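You operate a simulated robot arm through the tools that you are given. There is no shell and no other tool. Be economical: measure what you need, move in short steps, check, and stop when the job is done.

Carry out the task below with a simulated two-armed robot. There is one attempt and no reset: what you move stays moved.

## Task
Close up the tower and give the drive its test run.
Fine: tray home, door shut, then switch on and press the green test button; its lamp stays lit; isolator off again.

Only the result counts: the job must be done as asked and must still hold three seconds after the hand-in. Knocking over, shifting, dropping, spilling or breaking anything else fails it.

## Robot
Two 7-joint arms with two-finger parallel grippers on one trunk, on a base that drives. Base frame: it is fixed to the floor where the robot stands at the start and does not move with it; the origin is under the middle of the robot, x ahead of it, y to its left, z up. Lengths are in mm, angles in degrees, forces in N, time in s.
The left shoulder is at the start at [61, 196, 1304], the right one opposite. With the tool pointing down near the work surface each hand reaches from about 100 to 620 mm from the robot's upright axis, wherever it stands, measured 20 degrees to its own side. Places, roughly: black tension knob [400, 200, 800]; blue flow knob [500, -500, 1200]; drive tray [600, -100, 800]; green test button [500, -500, 1100]; red tower isolator [500, -500, 1300]; ribbed tower door [400, 600, 1400]; tower switch box [500, -500, 1200]. Payload 1.57 kg a hand.
Tool frame (each hand has its own): the origin (TCP) lies between the finger pads and is the grasp point; the fingertips stand 30 mm ahead of it; z points along the fingers, y is the line along which they close. The gripper opens to 110 mm. The fingers are 24 mm wide and 12 mm thick; the gripper's body (48 by 112 mm) begins 78 mm behind the TCP.
Orientation is that of the tool frame in the base frame, as a unit quaternion [x, y, z, w]. With the fingers straight down and closing along the base's y, the tool's x points along the base's -x, its y along +y and its z along -z.

## Interface
- The arms move only by the tool play_rows. It takes "left_series", "right_series" or both (then of equal length, played together; a hand with none holds still); each is a list of rows, each a list of 7 numbers: the shift along the base's x, y, z in mm, then the turn, a rotation vector about the base's x, y, z in degrees, then the gripper command, from -1 (fully open) to 1 (shut), values between in proportion. In form: [[x, y, z, ax, ay, az, fingers], ...]. A call has 1 to 12 rows; each row shifts and turns the commanded pose from where the row before left it. A row lasts 0.2 s, in which the tool goes at most 50 mm and 8.6 degrees; a call with a longer step from one row to the next is refused whole, and so is a gripper value outside its range. A pose out of reach is approached as far as the arm can. The call stops where the force on the tool passes 90 N (or 10 N more than at its start, if that is more) or the arm is blocked; 0.2 s more then pass. Each finger travels about 72 mm/s and halts on what it meets, pressing with about 33 N; the grip force reading is that of the motor and also rises with nothing between the fingers. The clock runs only during rows and for 0.2 s after the last one: add rows that do not move to give the fingers time. It gives the time, the measured TCP pose, the force on the tool (base axes), the opening and the grip force at its end, in the units of the frame above (readings bear some noise), with the torque about the TCP (base axes, N m) and any sound that the robot's microphone picked up.
- Cameras (640 x 400 px; columns grow to the right, rows downward): "scene" is now at [83.2, 18.5, 1866.1]; the picture's right is [0.36, -0.93, -0.00], its down [-0.87, -0.33, -0.36] and it looks along [0.34, 0.13, -0.93] (base axes); focal length 214 px, centre (320, 200). "left" rides on the left gripper at [70, -16, -141] in its tool frame; the picture's right is [0.23, 0.97, 0.00], its down [-0.85, 0.20, -0.48] and it looks along [-0.47, 0.11, 0.88] (tool axes); focal length 222 px, centre (320, 200). "right" rides on the right gripper at [70, 16, -141] in its tool frame; the picture's right is [-0.23, 0.97, 0.00], its down [-0.85, -0.20, -0.48] and it looks along [-0.47, -0.11, 0.88] (tool axes); focal length 222 px, centre (320, 200).
- get_image(camera): a new picture of that camera. It takes no simulated time.
- lift_body(by): slides the trunk up (or, below 0, down) by that many mm; the arms and the scene camera ride with it, the base frame stays. It gives what a move gives, with no picture.
- roll_base(legs): drives the robot by 1 to 6 legs, each [ahead, left, turn to the left] in mm, mm and degrees, along the robot's own axes; the way and the turn of a leg run together, so that a leg with both is an arc; at most 1500 mm and 180 degrees a leg. The arms and the cameras ride along, it lands a little off, and it stops where it bumps. It gives what a move gives.
- head_to(pan, tilt): turns the head with the scene camera to pan (to the left, within 86 degrees either way) and tilt (down, from -29 to 69), counted from straight ahead of the robot. It gives what a move gives.
- point_at(camera, pixels): for up to 12 pixels [column, row] of the newest picture of that camera ("zoom" is the newest enlarged one), the place [x, y, z] in the base frame of the surface seen there, good to about 2 mm. It takes no simulated time.
- zoom(camera, box): a new picture of the part [left, top, right, bottom] of that camera's present view, enlarged. It takes no simulated time.
- close_job(): hands the job in; it is judged then, once.

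Go step by step. Measure first, check grasps and placings, and put right what went wrong. The budget is 80 turns and 70 pictures, counting those below and the enlarged ones. Unless the task says otherwise, let go and move clear before handing in, and close with one line.

The tools are called after "Emit:" as a command line: name --argument value ..., lists and objects as JSON in quotes. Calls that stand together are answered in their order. play_rows: Moves the arms, as the interface text tells. Its arguments: {"type":"object","properties":{"left_series":{"type":"array","items":{"type":"array","items":{"type":"number"}}},"right_series":{"type":"array","items":{"type":"array","items":{"type":"number"}}}},"required":[]} The other tools are called the same way: lift_body (by) slides the trunk up or down; roll_base (legs) drives the base; head_to (pan, tilt) turns the head that bears the scene camera; get_image (camera) takes a picture; point_at (camera, pixels) gives the place of the surface under pixels of a picture; zoom (camera, box) takes an enlarged picture of a part of a camera's view; close_job () hands the job in.

At the start:

```text
time_s: 0.0
left_ee_pos: [312.1, -11.2, 1530.7]
left_tool_rot: [0.0, 1.0, 0.0, -0.001]
left_force: [1.1, 0.2, 0.7]
left_ft_torque: [0.01, 0.02, 0.0]
left_width: 109.8
left_grip_force: 0.1
right_ee_pos: [334.5, -398.4, 1455.1]
right_tool_rot: [0.0, 1.0, 0.001, 0.0]
right_force: [0.0, -1.0, -0.3]
right_ft_torque: [0.02, 0.03, 0.02]
right_width: 109.9
right_grip_force: 0.1
trunk travel left (down, up): [-900.0, 90.0]
robot x, y, heading: [1.6, -2.8, 0.0]
head pan, tilt: [21.0, 68.8]
```

scene: 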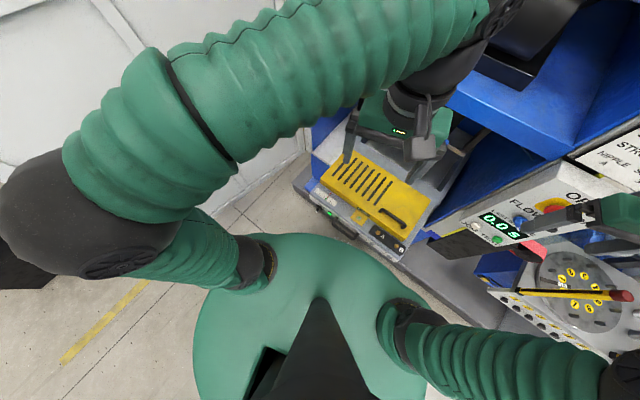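
right: 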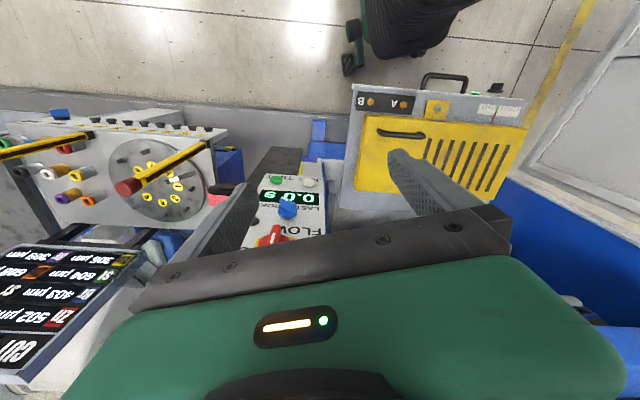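
left: 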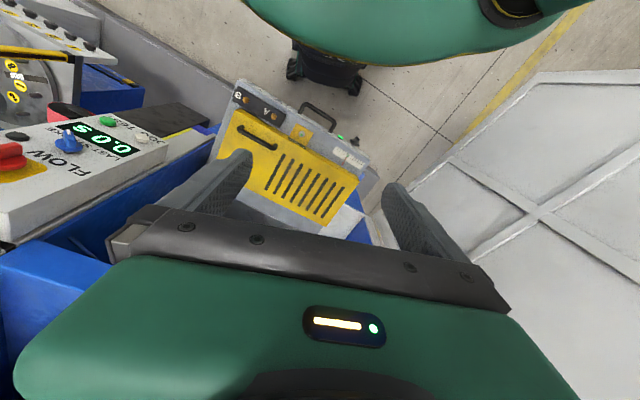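

The pictures show a yellow drive tray pulled out, the switch box to the right and a grey door on the left. I'll look around with the head first.

Emit:
head_to --pan 20 --tilt 35

Emit:
get_image --camera "scene"

Emit:
head_to --pan -35 --tilt 40

Emit:
get_image --camera "scene"

Emit:
head_to --pan 65 --tilt 35

Emit:
get_image --camera "scene"

```text
time_s: 1.0
left_ee_pos: [313.0, -10.4, 1530.6]
left_tool_rot: [0.0, 1.0, 0.001, -0.001]
left_force: [-0.5, -0.1, 0.1]
left_ft_torque: [-0.03, 0.02, 0.02]
left_width: 110.2
left_grip_force: 0.0
right_ee_pos: [334.0, -399.2, 1453.8]
right_tool_rot: [0.0, 1.0, 0.001, -0.001]
right_force: [0.0, -0.3, 0.0]
right_ft_torque: [0.03, 0.04, -0.01]
right_width: 110.2
right_grip_force: 0.0
trunk travel left (down, up): [-900.0, 90.0]
robot x, y, heading: [1.1, 1.2, -0.0]
head pan, tilt: [20.0, 35.0]
```

```text
66 pictures are left
```

scene: 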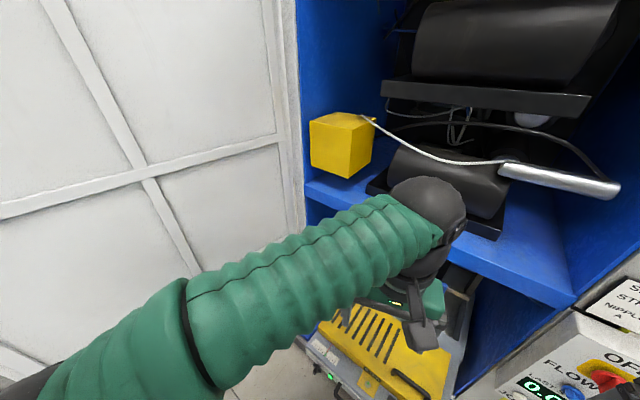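

```text
time_s: 2.2
left_ee_pos: [313.3, -11.6, 1530.6]
left_tool_rot: [0.0, 1.0, 0.001, -0.001]
left_force: [-0.4, 0.1, 0.0]
left_ft_torque: [0.0, 0.0, 0.0]
left_width: 109.8
left_grip_force: 0.1
right_ee_pos: [334.0, -398.9, 1455.8]
right_tool_rot: [0.0, 1.0, 0.001, -0.001]
right_force: [-0.1, 0.0, 0.3]
right_ft_torque: [0.06, 0.0, 0.03]
right_width: 109.8
right_grip_force: 0.0
trunk travel left (down, up): [-900.0, 90.0]
robot x, y, heading: [-1.5, -0.1, 0.3]
head pan, tilt: [-35.0, 40.0]
```

```text
65 pictures are left
```

scene: 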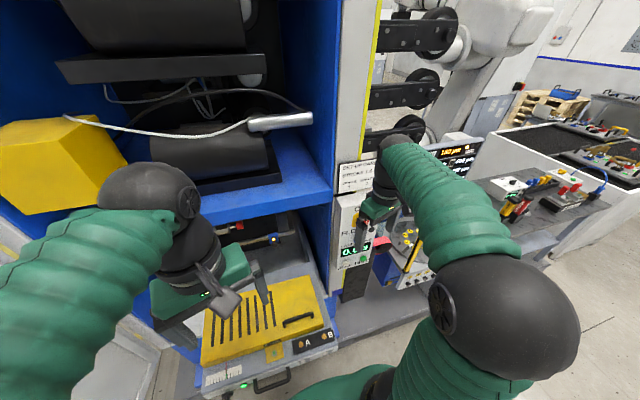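

```text
time_s: 4.0
left_ee_pos: [313.2, -10.8, 1531.1]
left_tool_rot: [0.0, 1.0, 0.001, -0.001]
left_force: [0.3, -0.5, 0.0]
left_ft_torque: [0.01, 0.02, 0.02]
left_width: 109.9
left_grip_force: 0.0
right_ee_pos: [334.9, -399.6, 1456.5]
right_tool_rot: [0.001, 1.0, 0.001, -0.002]
right_force: [-0.1, -0.4, 0.4]
right_ft_torque: [-0.01, 0.0, 0.03]
right_width: 109.9
right_grip_force: 0.1
trunk travel left (down, up): [-900.0, 90.0]
robot x, y, heading: [0.8, 1.8, 0.1]
head pan, tilt: [65.0, 35.0]
```

```text
64 pictures are left
```

scene: 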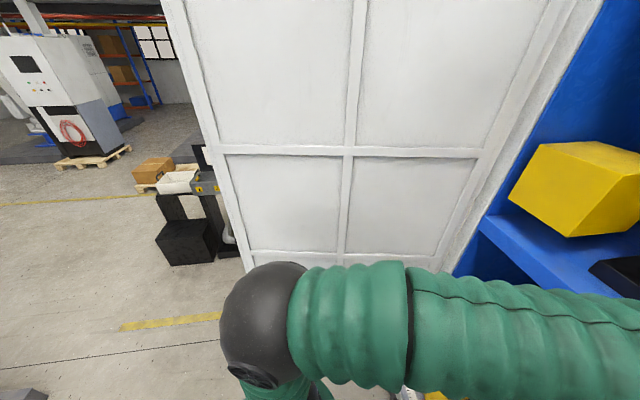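

The door stands open with its free edge near column 215-245 and its hinge near 560. I'll measure points on it, then the interior with its cord and cylinder.

Emit:
point_at --camera "scene" --pixels '[[215, 150], [190, 60], [246, 262], [350, 150], [480, 150], [440, 252], [350, 262], [560, 60], [500, 205], [540, 150], [580, 230], [630, 180]]'

Emit:
head_to --pan 0 --tilt 15

Emit:
get_image --camera "scene"

```text
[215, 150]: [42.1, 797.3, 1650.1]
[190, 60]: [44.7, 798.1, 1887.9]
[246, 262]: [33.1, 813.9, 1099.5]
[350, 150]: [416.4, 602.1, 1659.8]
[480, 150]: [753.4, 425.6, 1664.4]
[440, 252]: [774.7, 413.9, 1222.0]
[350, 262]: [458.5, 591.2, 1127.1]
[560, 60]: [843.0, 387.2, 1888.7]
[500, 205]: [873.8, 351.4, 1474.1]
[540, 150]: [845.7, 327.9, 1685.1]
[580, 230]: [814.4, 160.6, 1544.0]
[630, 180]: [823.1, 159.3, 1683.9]
```

```text
time_s: 5.3
left_ee_pos: [313.7, -11.7, 1531.6]
left_tool_rot: [0.0, 1.0, 0.001, 0.0]
left_force: [-0.1, -0.6, 0.6]
left_ft_torque: [-0.03, 0.0, 0.0]
left_width: 110.2
left_grip_force: 0.2
right_ee_pos: [334.0, -399.1, 1456.1]
right_tool_rot: [0.0, 1.0, 0.001, -0.001]
right_force: [0.2, -0.5, 0.5]
right_ft_torque: [0.02, 0.03, 0.01]
right_width: 110.1
right_grip_force: 0.1
trunk travel left (down, up): [-900.0, 90.0]
robot x, y, heading: [-3.9, 3.6, 0.2]
head pan, tilt: [0.0, 15.0]
```

```text
63 pictures are left
```

scene: 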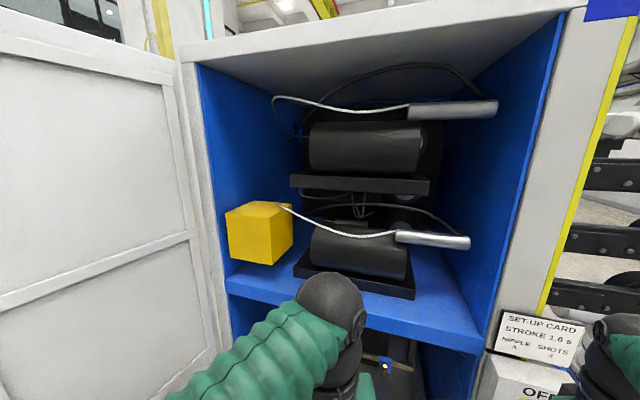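

The cabinet holds a yellow box and two rollers with bar handles. I'll measure whether anything sticks out past the door plane, and read the card.

Emit:
point_at --camera "scene" --pixels '[[240, 245], [280, 240], [440, 237], [465, 242], [450, 110], [490, 105], [550, 150], [500, 290], [250, 300], [450, 335], [350, 385], [360, 275]]'

Emit:
zoom --camera "scene" --box '[480, 290, 640, 400]'

Emit:
head_to --pan -45 --tilt 50

Emit:
get_image --camera "scene"

```text
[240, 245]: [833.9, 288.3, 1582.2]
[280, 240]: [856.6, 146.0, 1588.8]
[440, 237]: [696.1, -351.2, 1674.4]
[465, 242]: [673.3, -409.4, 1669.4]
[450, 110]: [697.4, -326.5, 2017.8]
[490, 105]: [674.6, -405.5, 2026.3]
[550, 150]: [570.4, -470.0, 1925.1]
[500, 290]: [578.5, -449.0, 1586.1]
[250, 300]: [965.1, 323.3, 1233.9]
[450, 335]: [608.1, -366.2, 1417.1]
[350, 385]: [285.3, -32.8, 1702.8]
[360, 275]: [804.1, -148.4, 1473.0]
```

```text
3.64 times, centred on (560, 345) of scene
```

zoom: 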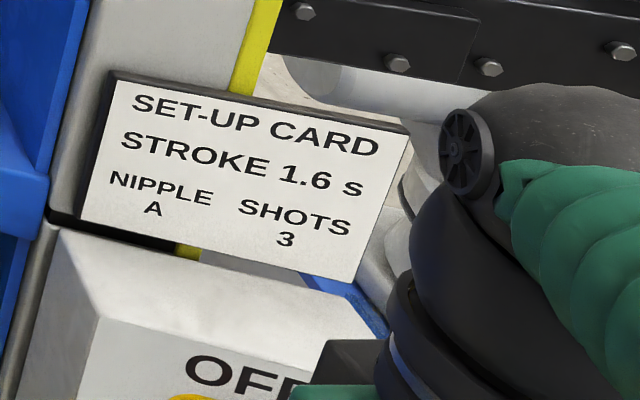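

```text
time_s: 6.5
left_ee_pos: [311.5, -11.1, 1529.7]
left_tool_rot: [0.0, 1.0, 0.001, -0.001]
left_force: [0.7, -0.3, 0.4]
left_ft_torque: [-0.01, 0.0, -0.02]
left_width: 109.9
left_grip_force: 0.0
right_ee_pos: [334.4, -399.7, 1455.7]
right_tool_rot: [0.0, 1.0, 0.0, -0.001]
right_force: [-1.4, -0.2, 0.5]
right_ft_torque: [0.0, 0.0, -0.04]
right_width: 110.2
right_grip_force: 0.0
trunk travel left (down, up): [-900.0, 90.0]
robot x, y, heading: [0.3, -0.7, 0.0]
head pan, tilt: [-45.0, 50.0]
```

```text
61 pictures are left
```

scene: 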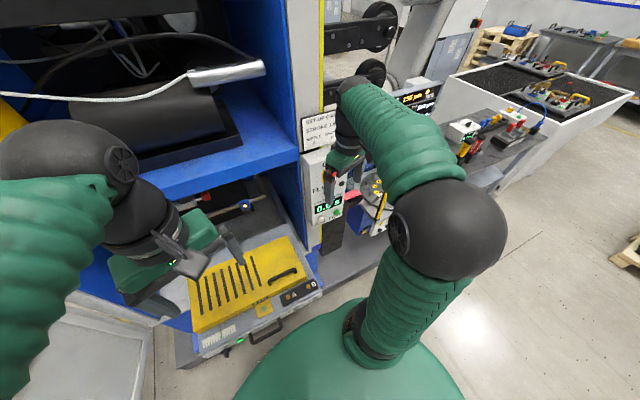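

The tower front runs from about (845,380) to (570,-470), so it is turned about -18°, and nothing inside sticks out. Next I look closer at the switch box and tray through the hand cameras.

Emit:
zoom --camera "right" --box '[220, 140, 360, 260]'

Emit:
zoom --camera "left" --box '[200, 60, 400, 240]'

Emit:
zoom --camera "scene" --box '[150, 180, 350, 370]'

```text
3.33 times, centred on (290, 200) of right
```

zoom: 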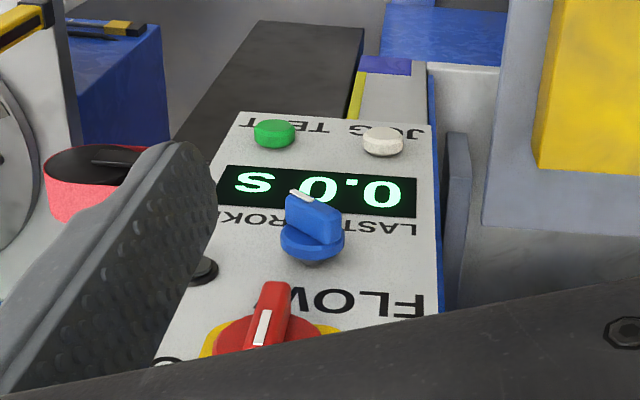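

```text
2.22 times, centred on (300, 150) of left
```

zoom: 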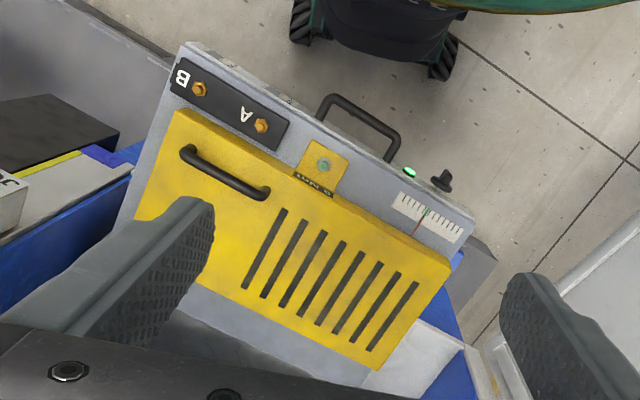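

```text
2.11 times, centred on (250, 275) of scene
```

zoom: 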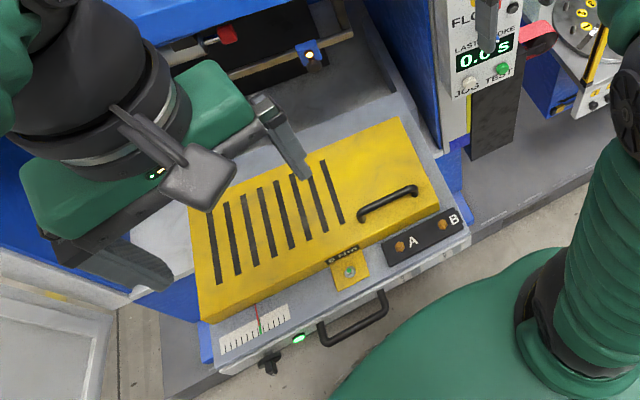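

The tray has a front handle at zoom (355,325), a dial knob and a yellow guard lid. I'll measure the tray, handle and surroundings.

Emit:
point_at --camera "zoom" --pixels '[[355, 328], [322, 332], [382, 300], [270, 367], [300, 338], [215, 365], [465, 240], [420, 130], [210, 305], [430, 200], [350, 270], [155, 245]]'

Emit:
zoom --camera "scene" --box '[280, 110, 400, 260]'

```text
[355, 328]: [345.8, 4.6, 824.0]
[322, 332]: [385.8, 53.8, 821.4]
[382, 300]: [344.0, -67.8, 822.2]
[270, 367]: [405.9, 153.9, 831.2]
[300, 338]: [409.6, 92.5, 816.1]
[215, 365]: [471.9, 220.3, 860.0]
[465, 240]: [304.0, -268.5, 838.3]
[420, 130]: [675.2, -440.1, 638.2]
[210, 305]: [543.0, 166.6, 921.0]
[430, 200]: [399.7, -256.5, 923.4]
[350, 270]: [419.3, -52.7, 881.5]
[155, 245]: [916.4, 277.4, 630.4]
```

```text
2.67 times, centred on (340, 185) of scene
```

zoom: 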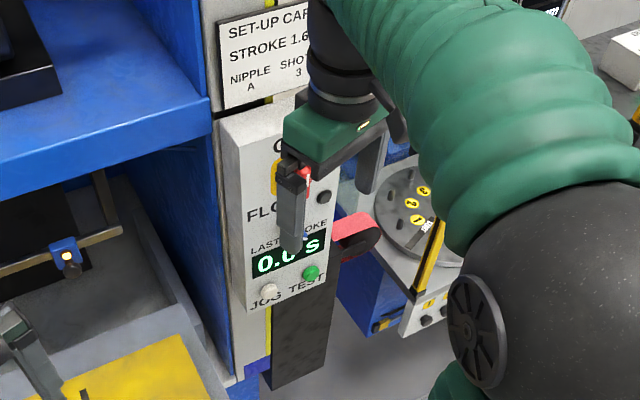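

The tray front is about 317 mm out from the tower front plane, and the door swing sweeps through where I stand. I'll check the free floor on both sides before driving.

Emit:
head_to --pan 86 --tilt 30

Emit:
get_image --camera "scene"

Emit:
point_at --camera "scene" --pixels '[[30, 250], [100, 200], [150, 300], [300, 200], [310, 260], [340, 240], [380, 260], [420, 270], [250, 150], [320, 180]]'

Emit:
head_to --pan -86 --tilt 30

Emit:
get_image --camera "scene"

```text
time_s: 8.6
left_ee_pos: [312.6, -12.5, 1531.4]
left_tool_rot: [0.001, 1.0, 0.001, -0.001]
left_force: [-0.3, -1.0, 0.1]
left_ft_torque: [0.03, 0.01, -0.04]
left_width: 109.6
left_grip_force: 0.0
right_ee_pos: [333.6, -399.2, 1455.5]
right_tool_rot: [0.001, 1.0, 0.001, -0.001]
right_force: [0.8, 0.5, 0.8]
right_ft_torque: [-0.01, 0.02, 0.02]
right_width: 109.9
right_grip_force: 0.1
trunk travel left (down, up): [-900.0, 90.0]
robot x, y, heading: [0.0, -0.4, -0.1]
head pan, tilt: [85.9, 30.0]
```

```text
56 pictures are left
```

scene: 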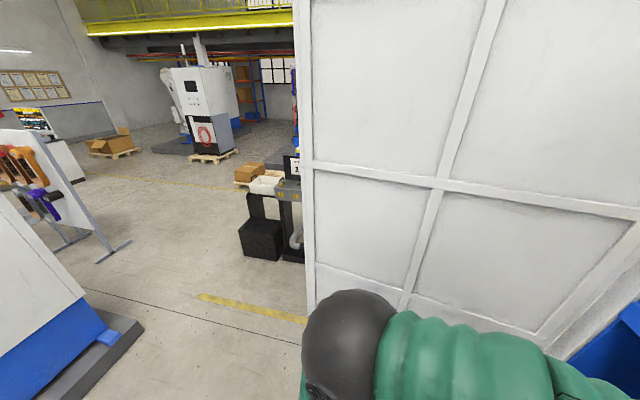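

```text
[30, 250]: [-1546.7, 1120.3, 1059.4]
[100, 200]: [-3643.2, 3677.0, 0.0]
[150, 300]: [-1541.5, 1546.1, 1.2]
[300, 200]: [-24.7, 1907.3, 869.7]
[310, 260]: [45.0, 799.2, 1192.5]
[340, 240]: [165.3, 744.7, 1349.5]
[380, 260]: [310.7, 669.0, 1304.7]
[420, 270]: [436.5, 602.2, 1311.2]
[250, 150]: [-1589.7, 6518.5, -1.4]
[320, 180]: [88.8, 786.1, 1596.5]
```

```text
time_s: 11.2
left_ee_pos: [311.8, -11.0, 1531.7]
left_tool_rot: [0.0, 1.0, 0.001, -0.001]
left_force: [0.5, 0.7, -0.5]
left_ft_torque: [0.01, -0.02, -0.04]
left_width: 110.1
left_grip_force: 0.0
right_ee_pos: [333.1, -399.7, 1455.4]
right_tool_rot: [0.0, 1.0, 0.0, 0.0]
right_force: [-0.1, 0.3, -0.7]
right_ft_torque: [0.02, -0.02, 0.03]
right_width: 110.2
right_grip_force: 0.1
trunk travel left (down, up): [-900.0, 90.0]
robot x, y, heading: [2.0, -1.6, 0.2]
head pan, tilt: [-85.9, 30.0]
```

```text
55 pictures are left
```

scene: 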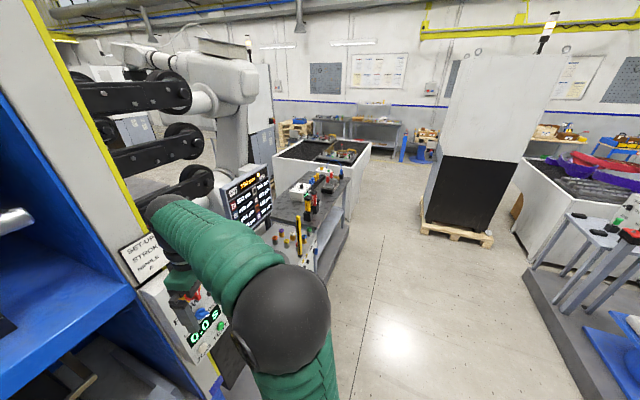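

Floor is clear behind to about -1.2 m and to the left up to a bench at y≈1900. I'll turn in place to face the tower squarely, then lower the trunk.

Emit:
roll_base --legs '[[0, 0, -18.4]]'

Emit:
lift_body --by -250

Emit:
head_to --pan 0 --tilt 55

Emit:
get_image --camera "scene"

Emit:
get_image --camera "left"

```text
time_s: 12.6
left_ee_pos: [294.9, -105.5, 1530.4]
left_tool_rot: [0.159, 0.987, 0.0, -0.001]
left_force: [0.2, 0.6, 0.1]
left_ft_torque: [0.0, 0.01, -0.02]
left_width: 110.3
left_grip_force: 0.0
right_ee_pos: [192.9, -480.5, 1456.5]
right_tool_rot: [0.158, 0.987, -0.001, 0.0]
right_force: [0.0, -0.5, 0.3]
right_ft_torque: [0.02, 0.04, 0.01]
right_width: 110.0
right_grip_force: 0.1
trunk travel left (down, up): [-900.0, 90.0]
robot x, y, heading: [1.6, -2.6, -18.1]
head pan, tilt: [-85.9, 30.0]
```

```text
time_s: 15.2
left_ee_pos: [292.3, -107.7, 1280.7]
left_tool_rot: [0.159, 0.987, 0.001, 0.0]
left_force: [-0.2, -0.6, 0.3]
left_ft_torque: [0.0, -0.01, -0.01]
left_width: 109.7
left_grip_force: 0.0
right_ee_pos: [192.1, -482.8, 1205.1]
right_tool_rot: [0.158, 0.987, 0.001, -0.001]
right_force: [0.5, 0.1, -0.2]
right_ft_torque: [-0.01, -0.06, 0.03]
right_width: 109.8
right_grip_force: 0.1
trunk travel left (down, up): [-650.0, 340.0]
robot x, y, heading: [1.1, 2.5, -18.1]
head pan, tilt: [-85.9, 30.0]
```

```text
time_s: 16.8
left_ee_pos: [293.2, -108.9, 1281.0]
left_tool_rot: [0.159, 0.987, 0.002, 0.0]
left_force: [0.2, 0.0, 0.0]
left_ft_torque: [0.0, -0.03, 0.02]
left_width: 110.0
left_grip_force: 0.1
right_ee_pos: [192.4, -482.7, 1206.5]
right_tool_rot: [0.158, 0.987, 0.001, -0.001]
right_force: [0.5, 0.5, -1.2]
right_ft_torque: [0.02, 0.05, 0.01]
right_width: 110.0
right_grip_force: 0.0
trunk travel left (down, up): [-650.0, 340.0]
robot x, y, heading: [1.1, -0.3, -18.2]
head pan, tilt: [0.0, 55.0]
```

```text
54 pictures are left
```

scene: 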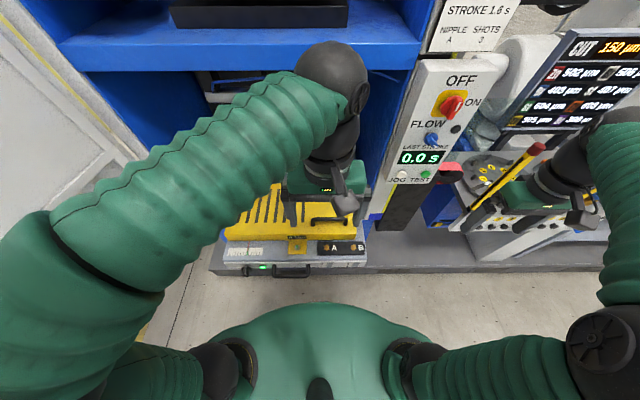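

```text
53 pictures are left
```

left: 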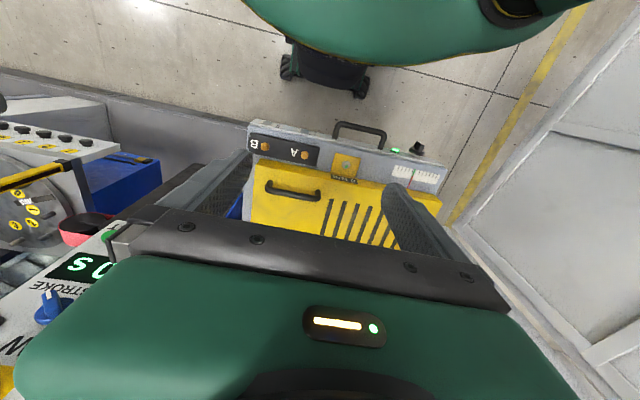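

The tray front faces me squarely, with the handle at left image (335-385,125-150). I'll measure the handle, door bottom and switch box controls.

Emit:
point_at --camera "left" --pixels '[[340, 125], [360, 126], [380, 130], [340, 138], [381, 146], [415, 148], [330, 136], [445, 176], [249, 140], [600, 365], [470, 235], [328, 80]]'

Emit:
point_at --camera "scene" --pixels '[[268, 273], [290, 277], [310, 273], [264, 267], [244, 270], [300, 255], [445, 70], [440, 195], [380, 265], [230, 268]]'

Emit:
zoom --camera "scene" --box '[380, 50, 500, 200]'

```text
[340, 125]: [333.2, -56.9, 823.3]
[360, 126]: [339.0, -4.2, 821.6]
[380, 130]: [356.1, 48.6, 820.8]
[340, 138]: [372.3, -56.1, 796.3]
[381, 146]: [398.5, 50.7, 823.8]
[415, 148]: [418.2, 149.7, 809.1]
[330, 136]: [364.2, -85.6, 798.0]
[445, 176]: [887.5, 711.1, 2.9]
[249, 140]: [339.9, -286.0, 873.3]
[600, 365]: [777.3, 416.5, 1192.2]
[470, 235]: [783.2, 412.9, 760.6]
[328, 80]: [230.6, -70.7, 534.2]
```

```text
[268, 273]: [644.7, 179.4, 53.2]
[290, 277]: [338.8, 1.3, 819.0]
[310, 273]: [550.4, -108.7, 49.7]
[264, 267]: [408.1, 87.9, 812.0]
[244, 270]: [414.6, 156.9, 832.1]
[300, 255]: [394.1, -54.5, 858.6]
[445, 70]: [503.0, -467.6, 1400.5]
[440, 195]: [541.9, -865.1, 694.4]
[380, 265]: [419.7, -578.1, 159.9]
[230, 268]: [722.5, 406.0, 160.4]
```

```text
2.67 times, centred on (440, 125) of scene
```

zoom: 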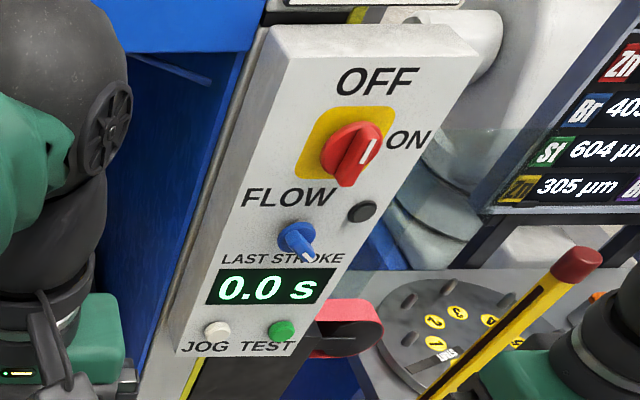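

Handle bar centre is about (340,-4,817), about 41 mm proud of the tray face. I'll turn the left gripper 90° and come above the handle with the opening narrowed to about 36 mm.

Emit:
play_rows --left_series '[[3.9, 8.7, -20, 0, 0, 7.5, 0.345], [3.9, 8.7, -20, 0, 0, 7.5, 0.345], [3.9, 8.7, -20, 0, 0, 7.5, 0.345], [3.9, 8.7, -20, 0, 0, 7.5, 0.345], [3.9, 8.7, -20, 0, 0, 7.5, 0.345], [3.9, 8.7, -20, 0, 0, 7.5, 0.345], [3.9, 8.7, -20, 0, 0, 7.5, 0.345], [3.9, 8.7, -20, 0, 0, 7.5, 0.345], [3.9, 8.7, -20, 0, 0, 7.5, 0.345], [3.9, 8.7, -20, 0, 0, 7.5, 0.345], [3.9, 8.7, -20, 0, 0, 7.5, 0.345], [3.9, 8.7, -20, 0, 0, 7.5, 0.345]]'

Emit:
get_image --camera "left"

```text
time_s: 19.4
left_ee_pos: [339.4, -2.5, 1041.5]
left_tool_rot: [-0.587, 0.81, 0.001, 0.0]
left_force: [-0.1, -0.5, -0.3]
left_ft_torque: [-0.04, 0.02, -0.01]
left_width: 36.1
left_grip_force: 0.1
right_ee_pos: [192.4, -482.3, 1204.6]
right_tool_rot: [0.158, 0.987, 0.001, -0.001]
right_force: [-0.3, 0.2, -0.4]
right_ft_torque: [-0.02, 0.04, 0.01]
right_width: 110.3
right_grip_force: 0.0
trunk travel left (down, up): [-650.0, 340.0]
robot x, y, heading: [2.5, -1.3, -18.0]
head pan, tilt: [0.0, 55.0]
```

```text
51 pictures are left
```

left: 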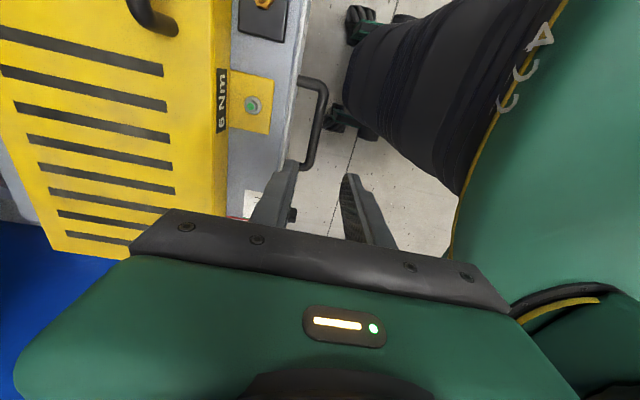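

The straddle lines up with the bar (left image 300-325, 80-170). Descending around the handle and then closing.

Emit:
play_rows --left_series '[[0, 0, -45, 0, 0, 0, 0.345], [0, 0, -45, 0, 0, 0, 0.345], [0, 0, -45, 0, 0, 0, 0.345], [0, 0, -35, 0, 0, 0, 0.345], [0, 0, -30, 0, 0, 0, 0.345], [0, 0, -22, 0, 0, 0, 0.345], [0, 0, 0, 0, 0, 0, 0.345]]'

Emit:
get_image --camera "left"

```text
time_s: 21.0
left_ee_pos: [339.1, -4.2, 818.1]
left_tool_rot: [-0.586, 0.81, 0.0, 0.001]
left_force: [0.5, 0.6, -0.4]
left_ft_torque: [0.02, -0.04, 0.0]
left_width: 36.1
left_grip_force: 0.0
right_ee_pos: [191.1, -483.3, 1205.9]
right_tool_rot: [0.158, 0.987, 0.0, 0.0]
right_force: [0.0, -0.2, 0.5]
right_ft_torque: [0.04, 0.0, 0.0]
right_width: 109.9
right_grip_force: 0.1
trunk travel left (down, up): [-650.0, 340.0]
robot x, y, heading: [5.8, 2.4, -18.3]
head pan, tilt: [0.0, 55.0]
```

```text
50 pictures are left
```

left: 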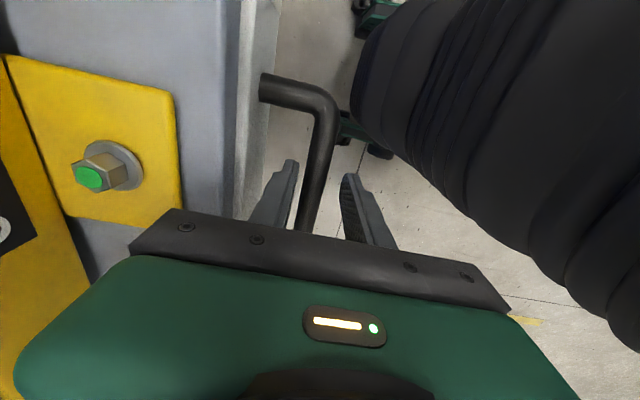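

The bar is between the fingers. Closing and pushing 100 mm first.

Emit:
play_rows --left_series '[[0, 0, 0, 0, 0, 0, 1], [0, 0, 0, 0, 0, 0, 1], [0, 0, 0, 0, 0, 0, 1], [9.5, -3, 0, 0, 0, 0, 1], [19, -6, 0, 0, 0, 0, 1], [19, -6, 0, 0, 0, 0, 1], [19, -6, 0, 0, 0, 0, 1], [19, -6, 0, 0, 0, 0, 1], [9.5, -3, 0, 0, 0, 0, 1]]'

Emit:
get_image --camera "scene"

```text
time_s: 23.0
left_ee_pos: [435.4, -35.3, 818.3]
left_tool_rot: [-0.585, 0.811, 0.001, 0.001]
left_force: [-2.2, -10.2, -21.0]
left_ft_torque: [0.07, -0.01, 0.71]
left_width: 15.9
left_grip_force: 31.3
right_ee_pos: [193.7, -485.4, 1205.5]
right_tool_rot: [0.159, 0.987, 0.001, -0.001]
right_force: [0.4, -0.6, 0.5]
right_ft_torque: [0.0, 0.0, 0.0]
right_width: 109.8
right_grip_force: 0.1
trunk travel left (down, up): [-650.0, 340.0]
robot x, y, heading: [-1.6, 2.1, -18.5]
head pan, tilt: [0.0, 55.0]
```

```text
49 pictures are left
```

scene: 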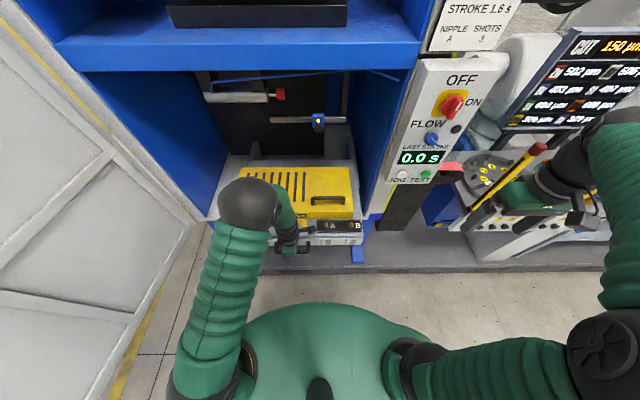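

The tray slid 100 mm smoothly. Before pushing on, I check the rods with red and blue ends behind it, at (250,97) and (318,120).

Emit:
point_at --camera "scene" --pixels '[[230, 97], [280, 94], [318, 120], [290, 120], [340, 120], [300, 180], [250, 160], [350, 165], [240, 255], [355, 240], [325, 200], [290, 110]]'

Emit:
zoom --camera "scene" --box '[180, 60, 400, 280]'

```text
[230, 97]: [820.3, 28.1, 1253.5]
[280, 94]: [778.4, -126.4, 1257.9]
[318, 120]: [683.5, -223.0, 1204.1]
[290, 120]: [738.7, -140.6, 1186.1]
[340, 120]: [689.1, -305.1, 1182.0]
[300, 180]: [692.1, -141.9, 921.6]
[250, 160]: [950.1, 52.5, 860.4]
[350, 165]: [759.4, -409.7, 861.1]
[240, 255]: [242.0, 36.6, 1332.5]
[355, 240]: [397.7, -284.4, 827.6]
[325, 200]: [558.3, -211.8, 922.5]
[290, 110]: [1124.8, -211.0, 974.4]
```

```text
1.82 times, centred on (290, 170) of scene
```

zoom: 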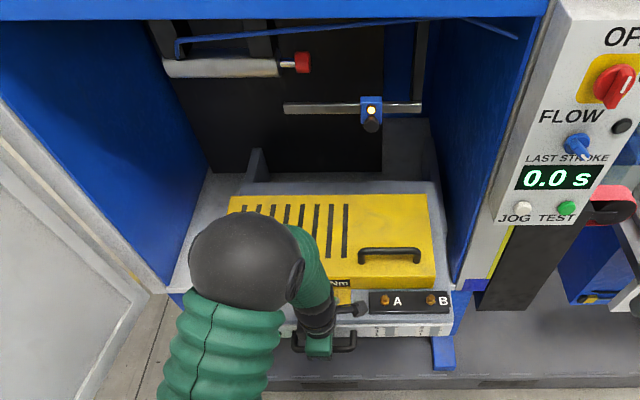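

The rods sit above z 1180, clear of the lid at 923. Pushing on.

Emit:
play_rows --left_series '[[19, -7, 0, 0, 0, 0, 1], [19, -7, 0, 0, 0, 0, 1], [19, -6.5, 0, 0, 0, 0, 1], [19, -6.5, 0, 0, 0, 0, 1], [19, -6.5, 0, 0, 0, 0, 1], [19, -6.5, 0, 0, 0, 0, 1], [19, -6.5, 0, 0, 0, 0, 1], [19, -6.5, 0, 0, 0, 0, 1], [10, -3.5, 0, 0, 0, 0, 1], [0, 0, 0, 0, 0, 0, 1]]'

Emit:
get_image --camera "scene"

```text
time_s: 25.2
left_ee_pos: [599.8, -88.2, 818.1]
left_tool_rot: [-0.586, 0.81, -0.001, 0.0]
left_force: [4.6, 5.7, -7.6]
left_ft_torque: [0.42, -0.13, 0.73]
left_width: 16.0
left_grip_force: 32.1
right_ee_pos: [192.9, -482.0, 1206.8]
right_tool_rot: [0.158, 0.987, 0.0, -0.001]
right_force: [0.2, 0.8, -0.6]
right_ft_torque: [0.0, 0.0, -0.02]
right_width: 110.3
right_grip_force: 0.1
trunk travel left (down, up): [-650.0, 340.0]
robot x, y, heading: [1.4, 2.9, -18.1]
head pan, tilt: [0.0, 55.0]
```

```text
47 pictures are left
```

scene: 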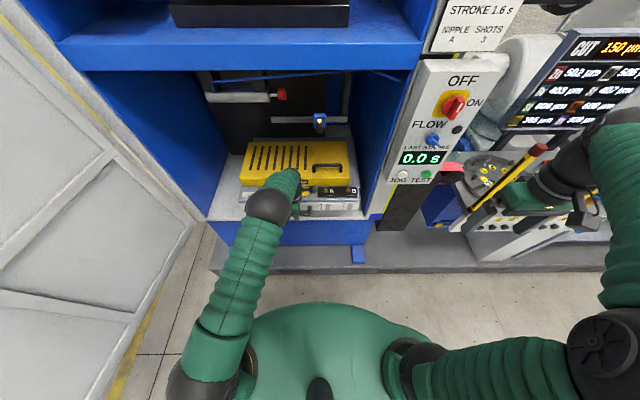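

It has travelled 274 mm with no stop felt yet. Continuing slowly.

Emit:
play_rows --left_series '[[9.5, -3.2, 0, 0, 0, 0, 1], [9.5, -3.2, 0, 0, 0, 0, 1], [9.5, -3.2, 0, 0, 0, 0, 1], [9.5, -3.2, 0, 0, 0, 0, 1], [9.5, -3.2, 0, 0, 0, 0, 1], [9.5, -3.2, 0, 0, 0, 0, 1], [9.5, -3.2, 0, 0, 0, 0, 1], [0, 0, 0, 0, 0, 0, 1]]'

Emit:
get_image --camera "scene"

```text
time_s: 27.0
left_ee_pos: [665.2, -108.6, 820.6]
left_tool_rot: [-0.586, 0.81, -0.002, -0.001]
left_force: [6.2, 11.8, 1.2]
left_ft_torque: [0.08, -0.12, 0.8]
left_width: 16.0
left_grip_force: 31.2
right_ee_pos: [192.6, -479.8, 1207.6]
right_tool_rot: [0.158, 0.987, -0.001, -0.001]
right_force: [0.0, -0.6, -0.3]
right_ft_torque: [0.0, 0.04, 0.01]
right_width: 110.1
right_grip_force: 0.1
trunk travel left (down, up): [-650.0, 340.0]
robot x, y, heading: [-0.5, 1.5, -18.3]
head pan, tilt: [0.0, 55.0]
```

```text
46 pictures are left
```

scene: 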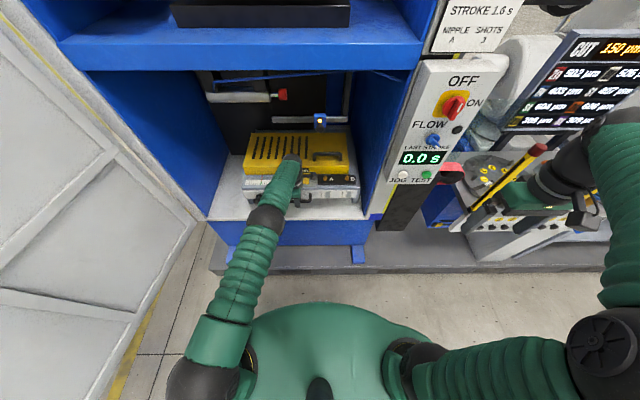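

Still sliding freely. Another 60 mm, watching for the stop.

Emit:
play_rows --left_series '[[9.5, -3.1, 0, 0, 0, 0, 1], [9.5, -3.1, 0, 0, 0, 0, 1], [9.5, -3.1, 0, 0, 0, 0, 1], [9.5, -3.1, 0, 0, 0, 0, 1], [9.5, -3.1, 0, 0, 0, 0, 1], [9.5, -3.1, 0, 0, 0, 0, 1], [0, 0, 0, 0, 0, 0, 1]]'

Emit:
zoom --camera "scene" --box '[180, 60, 400, 280]'

```text
time_s: 28.6
left_ee_pos: [671.0, -111.3, 819.1]
left_tool_rot: [-0.586, 0.81, 0.001, -0.002]
left_force: [-0.2, 7.1, -9.4]
left_ft_torque: [-0.54, 0.17, 0.77]
left_width: 16.1
left_grip_force: 31.2
left hand out of reach, approached as far as the arm can: row 1, 2, 3, 4, 5, 6
right_ee_pos: [193.8, -480.4, 1206.7]
right_tool_rot: [0.158, 0.987, -0.001, -0.001]
right_force: [0.5, 0.6, -0.5]
right_ft_torque: [0.05, 0.01, -0.01]
right_width: 109.7
right_grip_force: 0.1
trunk travel left (down, up): [-650.0, 340.0]
robot x, y, heading: [1.4, -2.1, -18.3]
head pan, tilt: [0.0, 55.0]
```

```text
1.82 times, centred on (290, 170) of scene
```

zoom: 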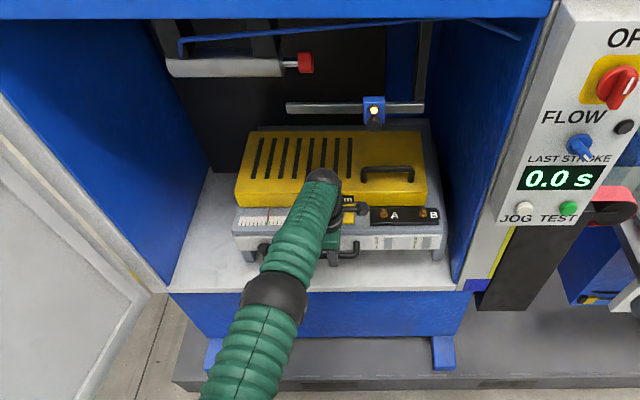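

The arm is at its reach limit with no stop felt. I'll let go, lift back, drive the base 150 mm closer, and push again under arm force control.

Emit:
play_rows --left_series '[[0, 0, 0, 0, 0, 0, 0.345], [0, 0, 0, 0, 0, 0, 0.345], [0, 0, 30, 0, 0, 0, 0.345], [0, 0, 30, 0, 0, 0, 0.345], [-42, 14, 0, 0, 0, 0, 0.345], [-42, 14, 0, 0, 0, 0, 0.345], [-42, 14, 0, 0, 0, 0, 0.345], [-42, 14, 0, 0, 0, 0, 0.345]]'

Emit:
roll_base --legs '[[150, 0, 0]]'

Emit:
get_image --camera "left"

```text
time_s: 30.4
left_ee_pos: [503.5, -53.4, 884.4]
left_tool_rot: [-0.586, 0.81, 0.0, 0.002]
left_force: [-0.2, -0.5, 0.9]
left_ft_torque: [0.03, -0.02, -0.03]
left_width: 36.1
left_grip_force: 0.1
right_ee_pos: [190.9, -483.1, 1206.3]
right_tool_rot: [0.158, 0.987, 0.0, 0.0]
right_force: [-0.9, -0.6, 0.8]
right_ft_torque: [0.02, 0.01, 0.02]
right_width: 110.0
right_grip_force: 0.0
trunk travel left (down, up): [-650.0, 340.0]
robot x, y, heading: [4.1, 0.5, -18.1]
head pan, tilt: [0.0, 55.0]
```

```text
time_s: 31.8
left_ee_pos: [644.5, -101.6, 885.6]
left_tool_rot: [-0.585, 0.811, 0.001, 0.0]
left_force: [0.4, 0.1, 0.0]
left_ft_torque: [-0.02, 0.0, -0.01]
left_width: 36.0
left_grip_force: 0.0
right_ee_pos: [330.4, -529.0, 1208.2]
right_tool_rot: [0.159, 0.987, 0.0, 0.0]
right_force: [0.6, 0.1, 0.0]
right_ft_torque: [-0.02, -0.03, 0.0]
right_width: 109.8
right_grip_force: 0.1
trunk travel left (down, up): [-650.0, 340.0]
robot x, y, heading: [140.8, -45.6, -18.5]
head pan, tilt: [0.0, 55.0]
```

```text
44 pictures are left
```

left: 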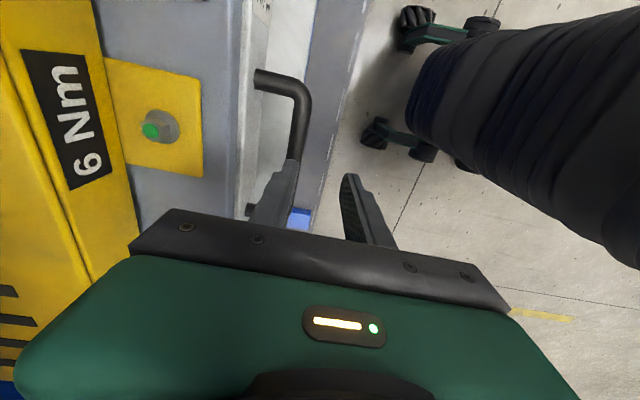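

The bar is about 27 mm ahead of the jaw centre; I'll align, lower, regrip and push on.

Emit:
play_rows --left_series '[[26, -9, 0, 0, 0, 0, 0.345], [0, 0, -35, 0, 0, 0, 0.345], [0, 0, -31, 0, 0, 0, 0.345], [0, 0, 0, 0, 0, 0, 1], [0, 0, 0, 0, 0, 0, 1], [9.5, -3.1, 0, 0, 0, 0, 1], [9.5, -3.1, 0, 0, 0, 0, 1], [9.5, -3.1, 0, 0, 0, 0, 1], [9.5, -3.1, 0, 0, 0, 0, 1], [9.5, -3.1, 0, 0, 0, 0, 1], [9.5, -3.1, 0, 0, 0, 0, 1], [0, 0, 0, 0, 0, 0, 1]]'

Emit:
zoom --camera "scene" --box '[180, 60, 400, 280]'

```text
time_s: 34.4
left_ee_pos: [716.4, -127.3, 818.4]
left_tool_rot: [-0.584, 0.811, 0.007, -0.003]
left_force: [-48.5, 6.7, -1.1]
left_ft_torque: [-0.49, 0.27, 0.78]
left_width: 16.3
left_grip_force: 31.7
right_ee_pos: [325.0, -528.4, 1207.8]
right_tool_rot: [0.16, 0.987, 0.001, 0.003]
right_force: [-0.1, -0.1, 0.0]
right_ft_torque: [-0.03, -0.04, -0.04]
right_width: 110.0
right_grip_force: 0.0
trunk travel left (down, up): [-650.0, 340.0]
robot x, y, heading: [141.5, -42.7, -18.4]
head pan, tilt: [0.0, 55.0]
```

```text
1.82 times, centred on (290, 170) of scene
```

zoom: 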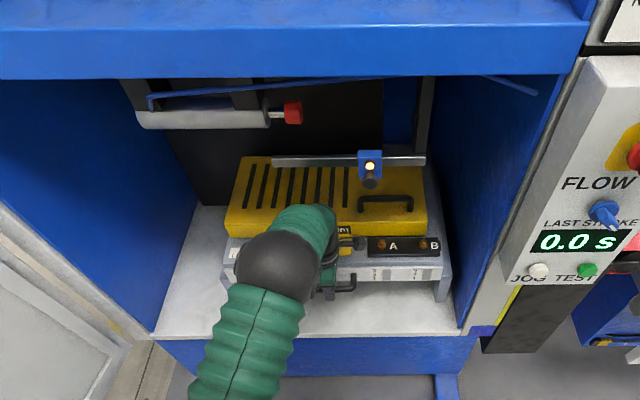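

A 48 N reaction at about 398 mm of travel suggests the home stop. I'll press a bit further to seat it.

Emit:
play_rows --left_series '[[4, -1.3, 0, 0, 0, 0, 1], [4, -1.3, 0, 0, 0, 0, 1], [4, -1.3, 0, 0, 0, 0, 1], [0, 0, 0, 0, 0, 0, 1]]'

Emit:
get_image --camera "left"

```text
time_s: 35.4
left_ee_pos: [721.0, -128.9, 818.5]
left_tool_rot: [-0.586, 0.81, 0.013, -0.008]
left_force: [-75.5, 12.6, -8.4]
left_ft_torque: [-0.19, 0.16, 1.06]
left_width: 26.5
left_grip_force: 37.6
right_ee_pos: [321.6, -528.9, 1208.1]
right_tool_rot: [0.16, 0.987, 0.0, 0.004]
right_force: [-0.2, 0.6, -0.4]
right_ft_torque: [-0.03, 0.04, 0.01]
right_width: 109.8
right_grip_force: 0.0
trunk travel left (down, up): [-650.0, 340.0]
robot x, y, heading: [142.8, -45.5, -18.3]
head pan, tilt: [0.0, 55.0]
```

```text
42 pictures are left
```

left: 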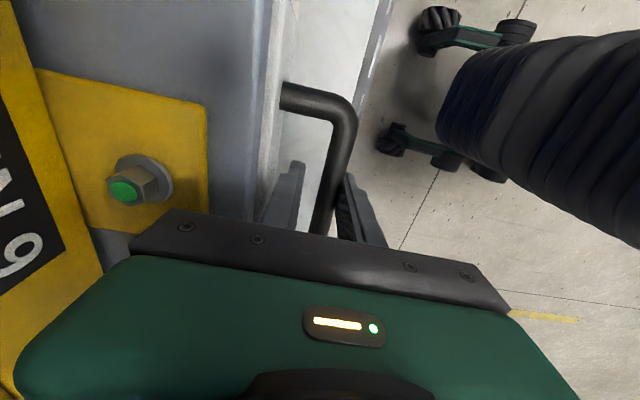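

It's hard on the stop, with the tray not moving and only the fingers yielding. Releasing and withdrawing the hand.

Emit:
play_rows --left_series '[[-8, 3, 0, 0, 0, 0, 1], [0, 0, 0, 0, 0, 0, 0.3], [0, 0, 0, 0, 0, 0, 0.3], [0, 0, 30, 0, 0, 0, 0.3], [0, 0, 30, 0, 0, 0, 0.3], [-46, 15, 0, 0, 0, 0, 0.3], [-46, 15, 0, 0, 0, 0, 0.3], [-46, 15, 0, 0, 0, 0, 0.3], [-46, 15, 0, 0, 0, 0, 0.3], [-46, 15, 0, 0, 0, 0, 0.3], [-20, 7, 0, 0, 0, 0, 0.3]]'

Emit:
get_image --camera "scene"

```text
time_s: 37.8
left_ee_pos: [483.3, -47.6, 875.8]
left_tool_rot: [-0.584, 0.811, 0.001, 0.001]
left_force: [-1.1, 0.0, 0.3]
left_ft_torque: [0.0, 0.02, 0.02]
left_width: 38.4
left_grip_force: 0.0
right_ee_pos: [331.3, -530.4, 1205.9]
right_tool_rot: [0.16, 0.987, 0.0, 0.0]
right_force: [0.3, -0.1, -0.3]
right_ft_torque: [-0.04, 0.05, -0.01]
right_width: 110.1
right_grip_force: 0.0
trunk travel left (down, up): [-650.0, 340.0]
robot x, y, heading: [143.7, -44.4, -18.6]
head pan, tilt: [0.0, 55.0]
```

```text
41 pictures are left
```

scene: 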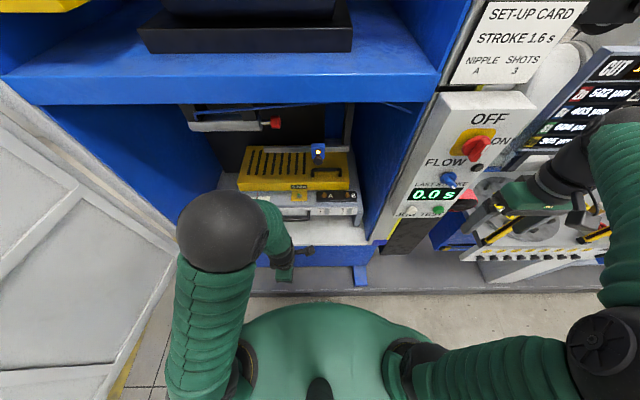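

The tray is home. Now I back well away from the tower and turn toward the door side, then check the free space.

Emit:
roll_base --legs '[[-600, 0, 0], [0, 0, -100]]'

Emit:
head_to --pan -86 --tilt 35

Emit:
get_image --camera "scene"

Emit:
head_to --pan 86 --tilt 25

Emit:
get_image --camera "scene"

```text
time_s: 45.5
left_ee_pos: [-499.3, -191.8, 875.2]
left_tool_rot: [0.284, 0.959, 0.001, 0.001]
left_force: [0.4, 0.7, -0.5]
left_ft_torque: [-0.01, -0.02, 0.0]
left_width: 38.6
left_grip_force: 0.1
right_ee_pos: [-928.5, 76.6, 1206.1]
right_tool_rot: [0.879, 0.478, 0.0, 0.0]
right_force: [-0.7, 0.2, -0.5]
right_ft_torque: [0.03, 0.01, 0.01]
right_width: 110.1
right_grip_force: 0.1
trunk travel left (down, up): [-650.0, 340.0]
robot x, y, heading: [-410.7, 137.3, -123.0]
head pan, tilt: [0.0, 55.0]
```

```text
time_s: 47.0
left_ee_pos: [-498.4, -192.5, 876.1]
left_tool_rot: [0.284, 0.959, 0.0, 0.001]
left_force: [-0.2, 0.6, 0.6]
left_ft_torque: [0.02, 0.02, 0.0]
left_width: 38.5
left_grip_force: 0.1
right_ee_pos: [-927.1, 76.5, 1207.0]
right_tool_rot: [0.879, 0.477, 0.0, 0.0]
right_force: [0.6, -0.1, 0.2]
right_ft_torque: [0.01, 0.0, 0.01]
right_width: 110.0
right_grip_force: 0.1
trunk travel left (down, up): [-650.0, 340.0]
robot x, y, heading: [-411.7, 139.8, -123.1]
head pan, tilt: [-85.9, 35.0]
```

```text
40 pictures are left
```

scene: 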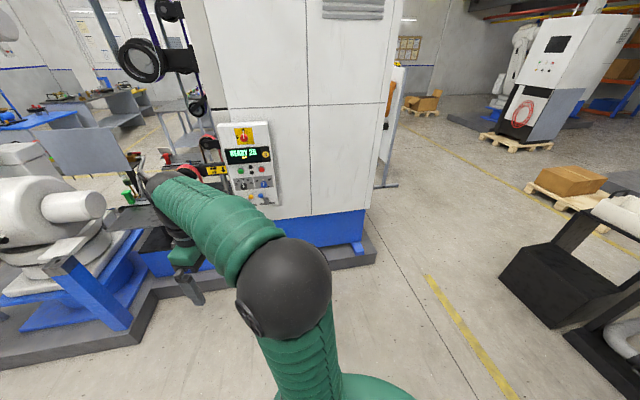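

```text
time_s: 49.6
left_ee_pos: [-499.7, -191.9, 875.0]
left_tool_rot: [0.285, 0.959, 0.0, 0.001]
left_force: [-0.1, 0.6, 0.1]
left_ft_torque: [0.01, -0.04, 0.03]
left_width: 38.6
left_grip_force: 0.0
right_ee_pos: [-926.9, 76.7, 1207.0]
right_tool_rot: [0.879, 0.476, -0.001, 0.0]
right_force: [-0.2, 0.2, -0.1]
right_ft_torque: [-0.03, -0.02, -0.02]
right_width: 110.3
right_grip_force: 0.0
trunk travel left (down, up): [-650.0, 340.0]
robot x, y, heading: [-413.1, 140.5, -123.0]
head pan, tilt: [85.9, 25.0]
```

```text
39 pictures are left
```

scene: 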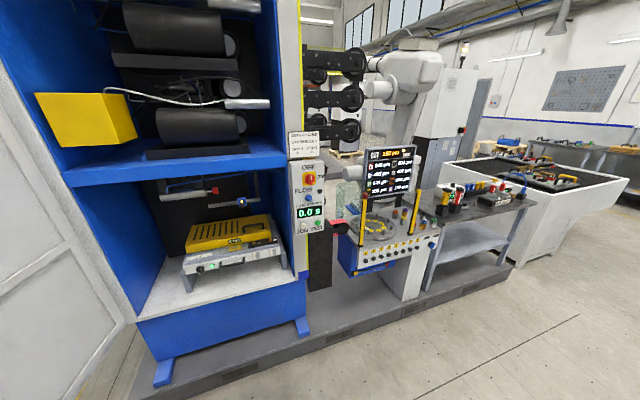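

The right hand is near the neighbouring machine, so I must know that clearance. I'll look right again and measure it.

Emit:
head_to --pan -86 --tilt 45

Emit:
get_image --camera "scene"

Emit:
point_at --camera "scene" --pixels '[[365, 190], [375, 210], [330, 215], [240, 240], [150, 275], [270, 100], [120, 120], [500, 240], [545, 280], [560, 150], [620, 250], [610, 340]]'

```text
time_s: 52.2
left_ee_pos: [-498.5, -191.1, 876.2]
left_tool_rot: [0.284, 0.959, 0.0, 0.001]
left_force: [-0.2, -0.8, -0.2]
left_ft_torque: [0.01, 0.02, 0.01]
left_width: 38.4
left_grip_force: 0.0
right_ee_pos: [-926.8, 76.4, 1206.5]
right_tool_rot: [0.879, 0.477, 0.0, 0.0]
right_force: [0.1, -0.2, 0.1]
right_ft_torque: [0.03, 0.0, -0.01]
right_width: 109.9
right_grip_force: 0.0
trunk travel left (down, up): [-650.0, 340.0]
robot x, y, heading: [-415.2, 143.6, -122.8]
head pan, tilt: [-85.9, 45.0]
```

```text
38 pictures are left
```

scene: 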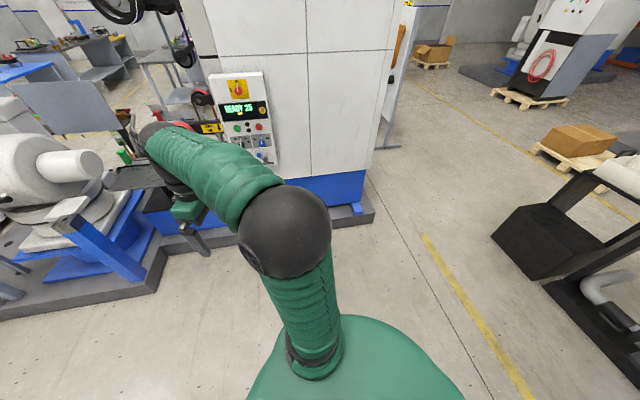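

```text
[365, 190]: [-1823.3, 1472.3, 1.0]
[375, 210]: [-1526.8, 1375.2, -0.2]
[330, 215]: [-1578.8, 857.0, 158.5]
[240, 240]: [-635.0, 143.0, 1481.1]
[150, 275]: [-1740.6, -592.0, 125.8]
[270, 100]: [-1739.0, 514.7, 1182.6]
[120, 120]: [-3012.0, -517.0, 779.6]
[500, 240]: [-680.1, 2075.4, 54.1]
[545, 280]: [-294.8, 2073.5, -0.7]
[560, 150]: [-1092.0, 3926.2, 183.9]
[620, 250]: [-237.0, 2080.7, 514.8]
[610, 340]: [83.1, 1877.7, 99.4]
```

The other machine's front is at x≈-1580 and the carts are beyond y≈1870, so there is room. I'll strafe right, back past the door's free edge, then look.

Emit:
roll_base --legs '[[0, -450, 0], [-1080, 0, 0]]'

Emit:
head_to --pan 60 --tilt 30

Emit:
get_image --camera "scene"

```text
time_s: 60.0
left_ee_pos: [-299.1, 948.2, 875.8]
left_tool_rot: [0.279, 0.96, 0.0, 0.0]
left_force: [-1.0, -0.2, 0.3]
left_ft_torque: [0.0, -0.01, -0.02]
left_width: 38.4
left_grip_force: 0.1
right_ee_pos: [-731.5, 1211.5, 1205.8]
right_tool_rot: [0.876, 0.483, 0.0, 0.001]
right_force: [-0.6, -0.5, 1.0]
right_ft_torque: [0.0, -0.01, 0.01]
right_width: 109.9
right_grip_force: 0.1
trunk travel left (down, up): [-650.0, 340.0]
robot x, y, heading: [-217.8, 1280.2, -122.6]
head pan, tilt: [-85.9, 45.0]
```

```text
time_s: 62.3
left_ee_pos: [-299.8, 948.1, 876.7]
left_tool_rot: [0.278, 0.961, 0.0, 0.001]
left_force: [-0.1, 0.3, 0.0]
left_ft_torque: [0.02, -0.03, -0.01]
left_width: 38.7
left_grip_force: 0.0
right_ee_pos: [-731.1, 1212.2, 1206.2]
right_tool_rot: [0.876, 0.483, 0.0, 0.0]
right_force: [-0.4, 0.9, -0.1]
right_ft_torque: [0.0, 0.01, 0.0]
right_width: 110.0
right_grip_force: 0.1
trunk travel left (down, up): [-650.0, 340.0]
robot x, y, heading: [-215.9, 1278.8, -122.5]
head pan, tilt: [60.0, 30.0]
```

```text
37 pictures are left
```

scene: 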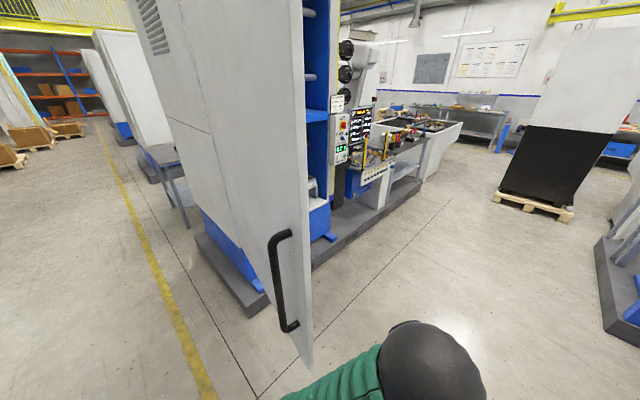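

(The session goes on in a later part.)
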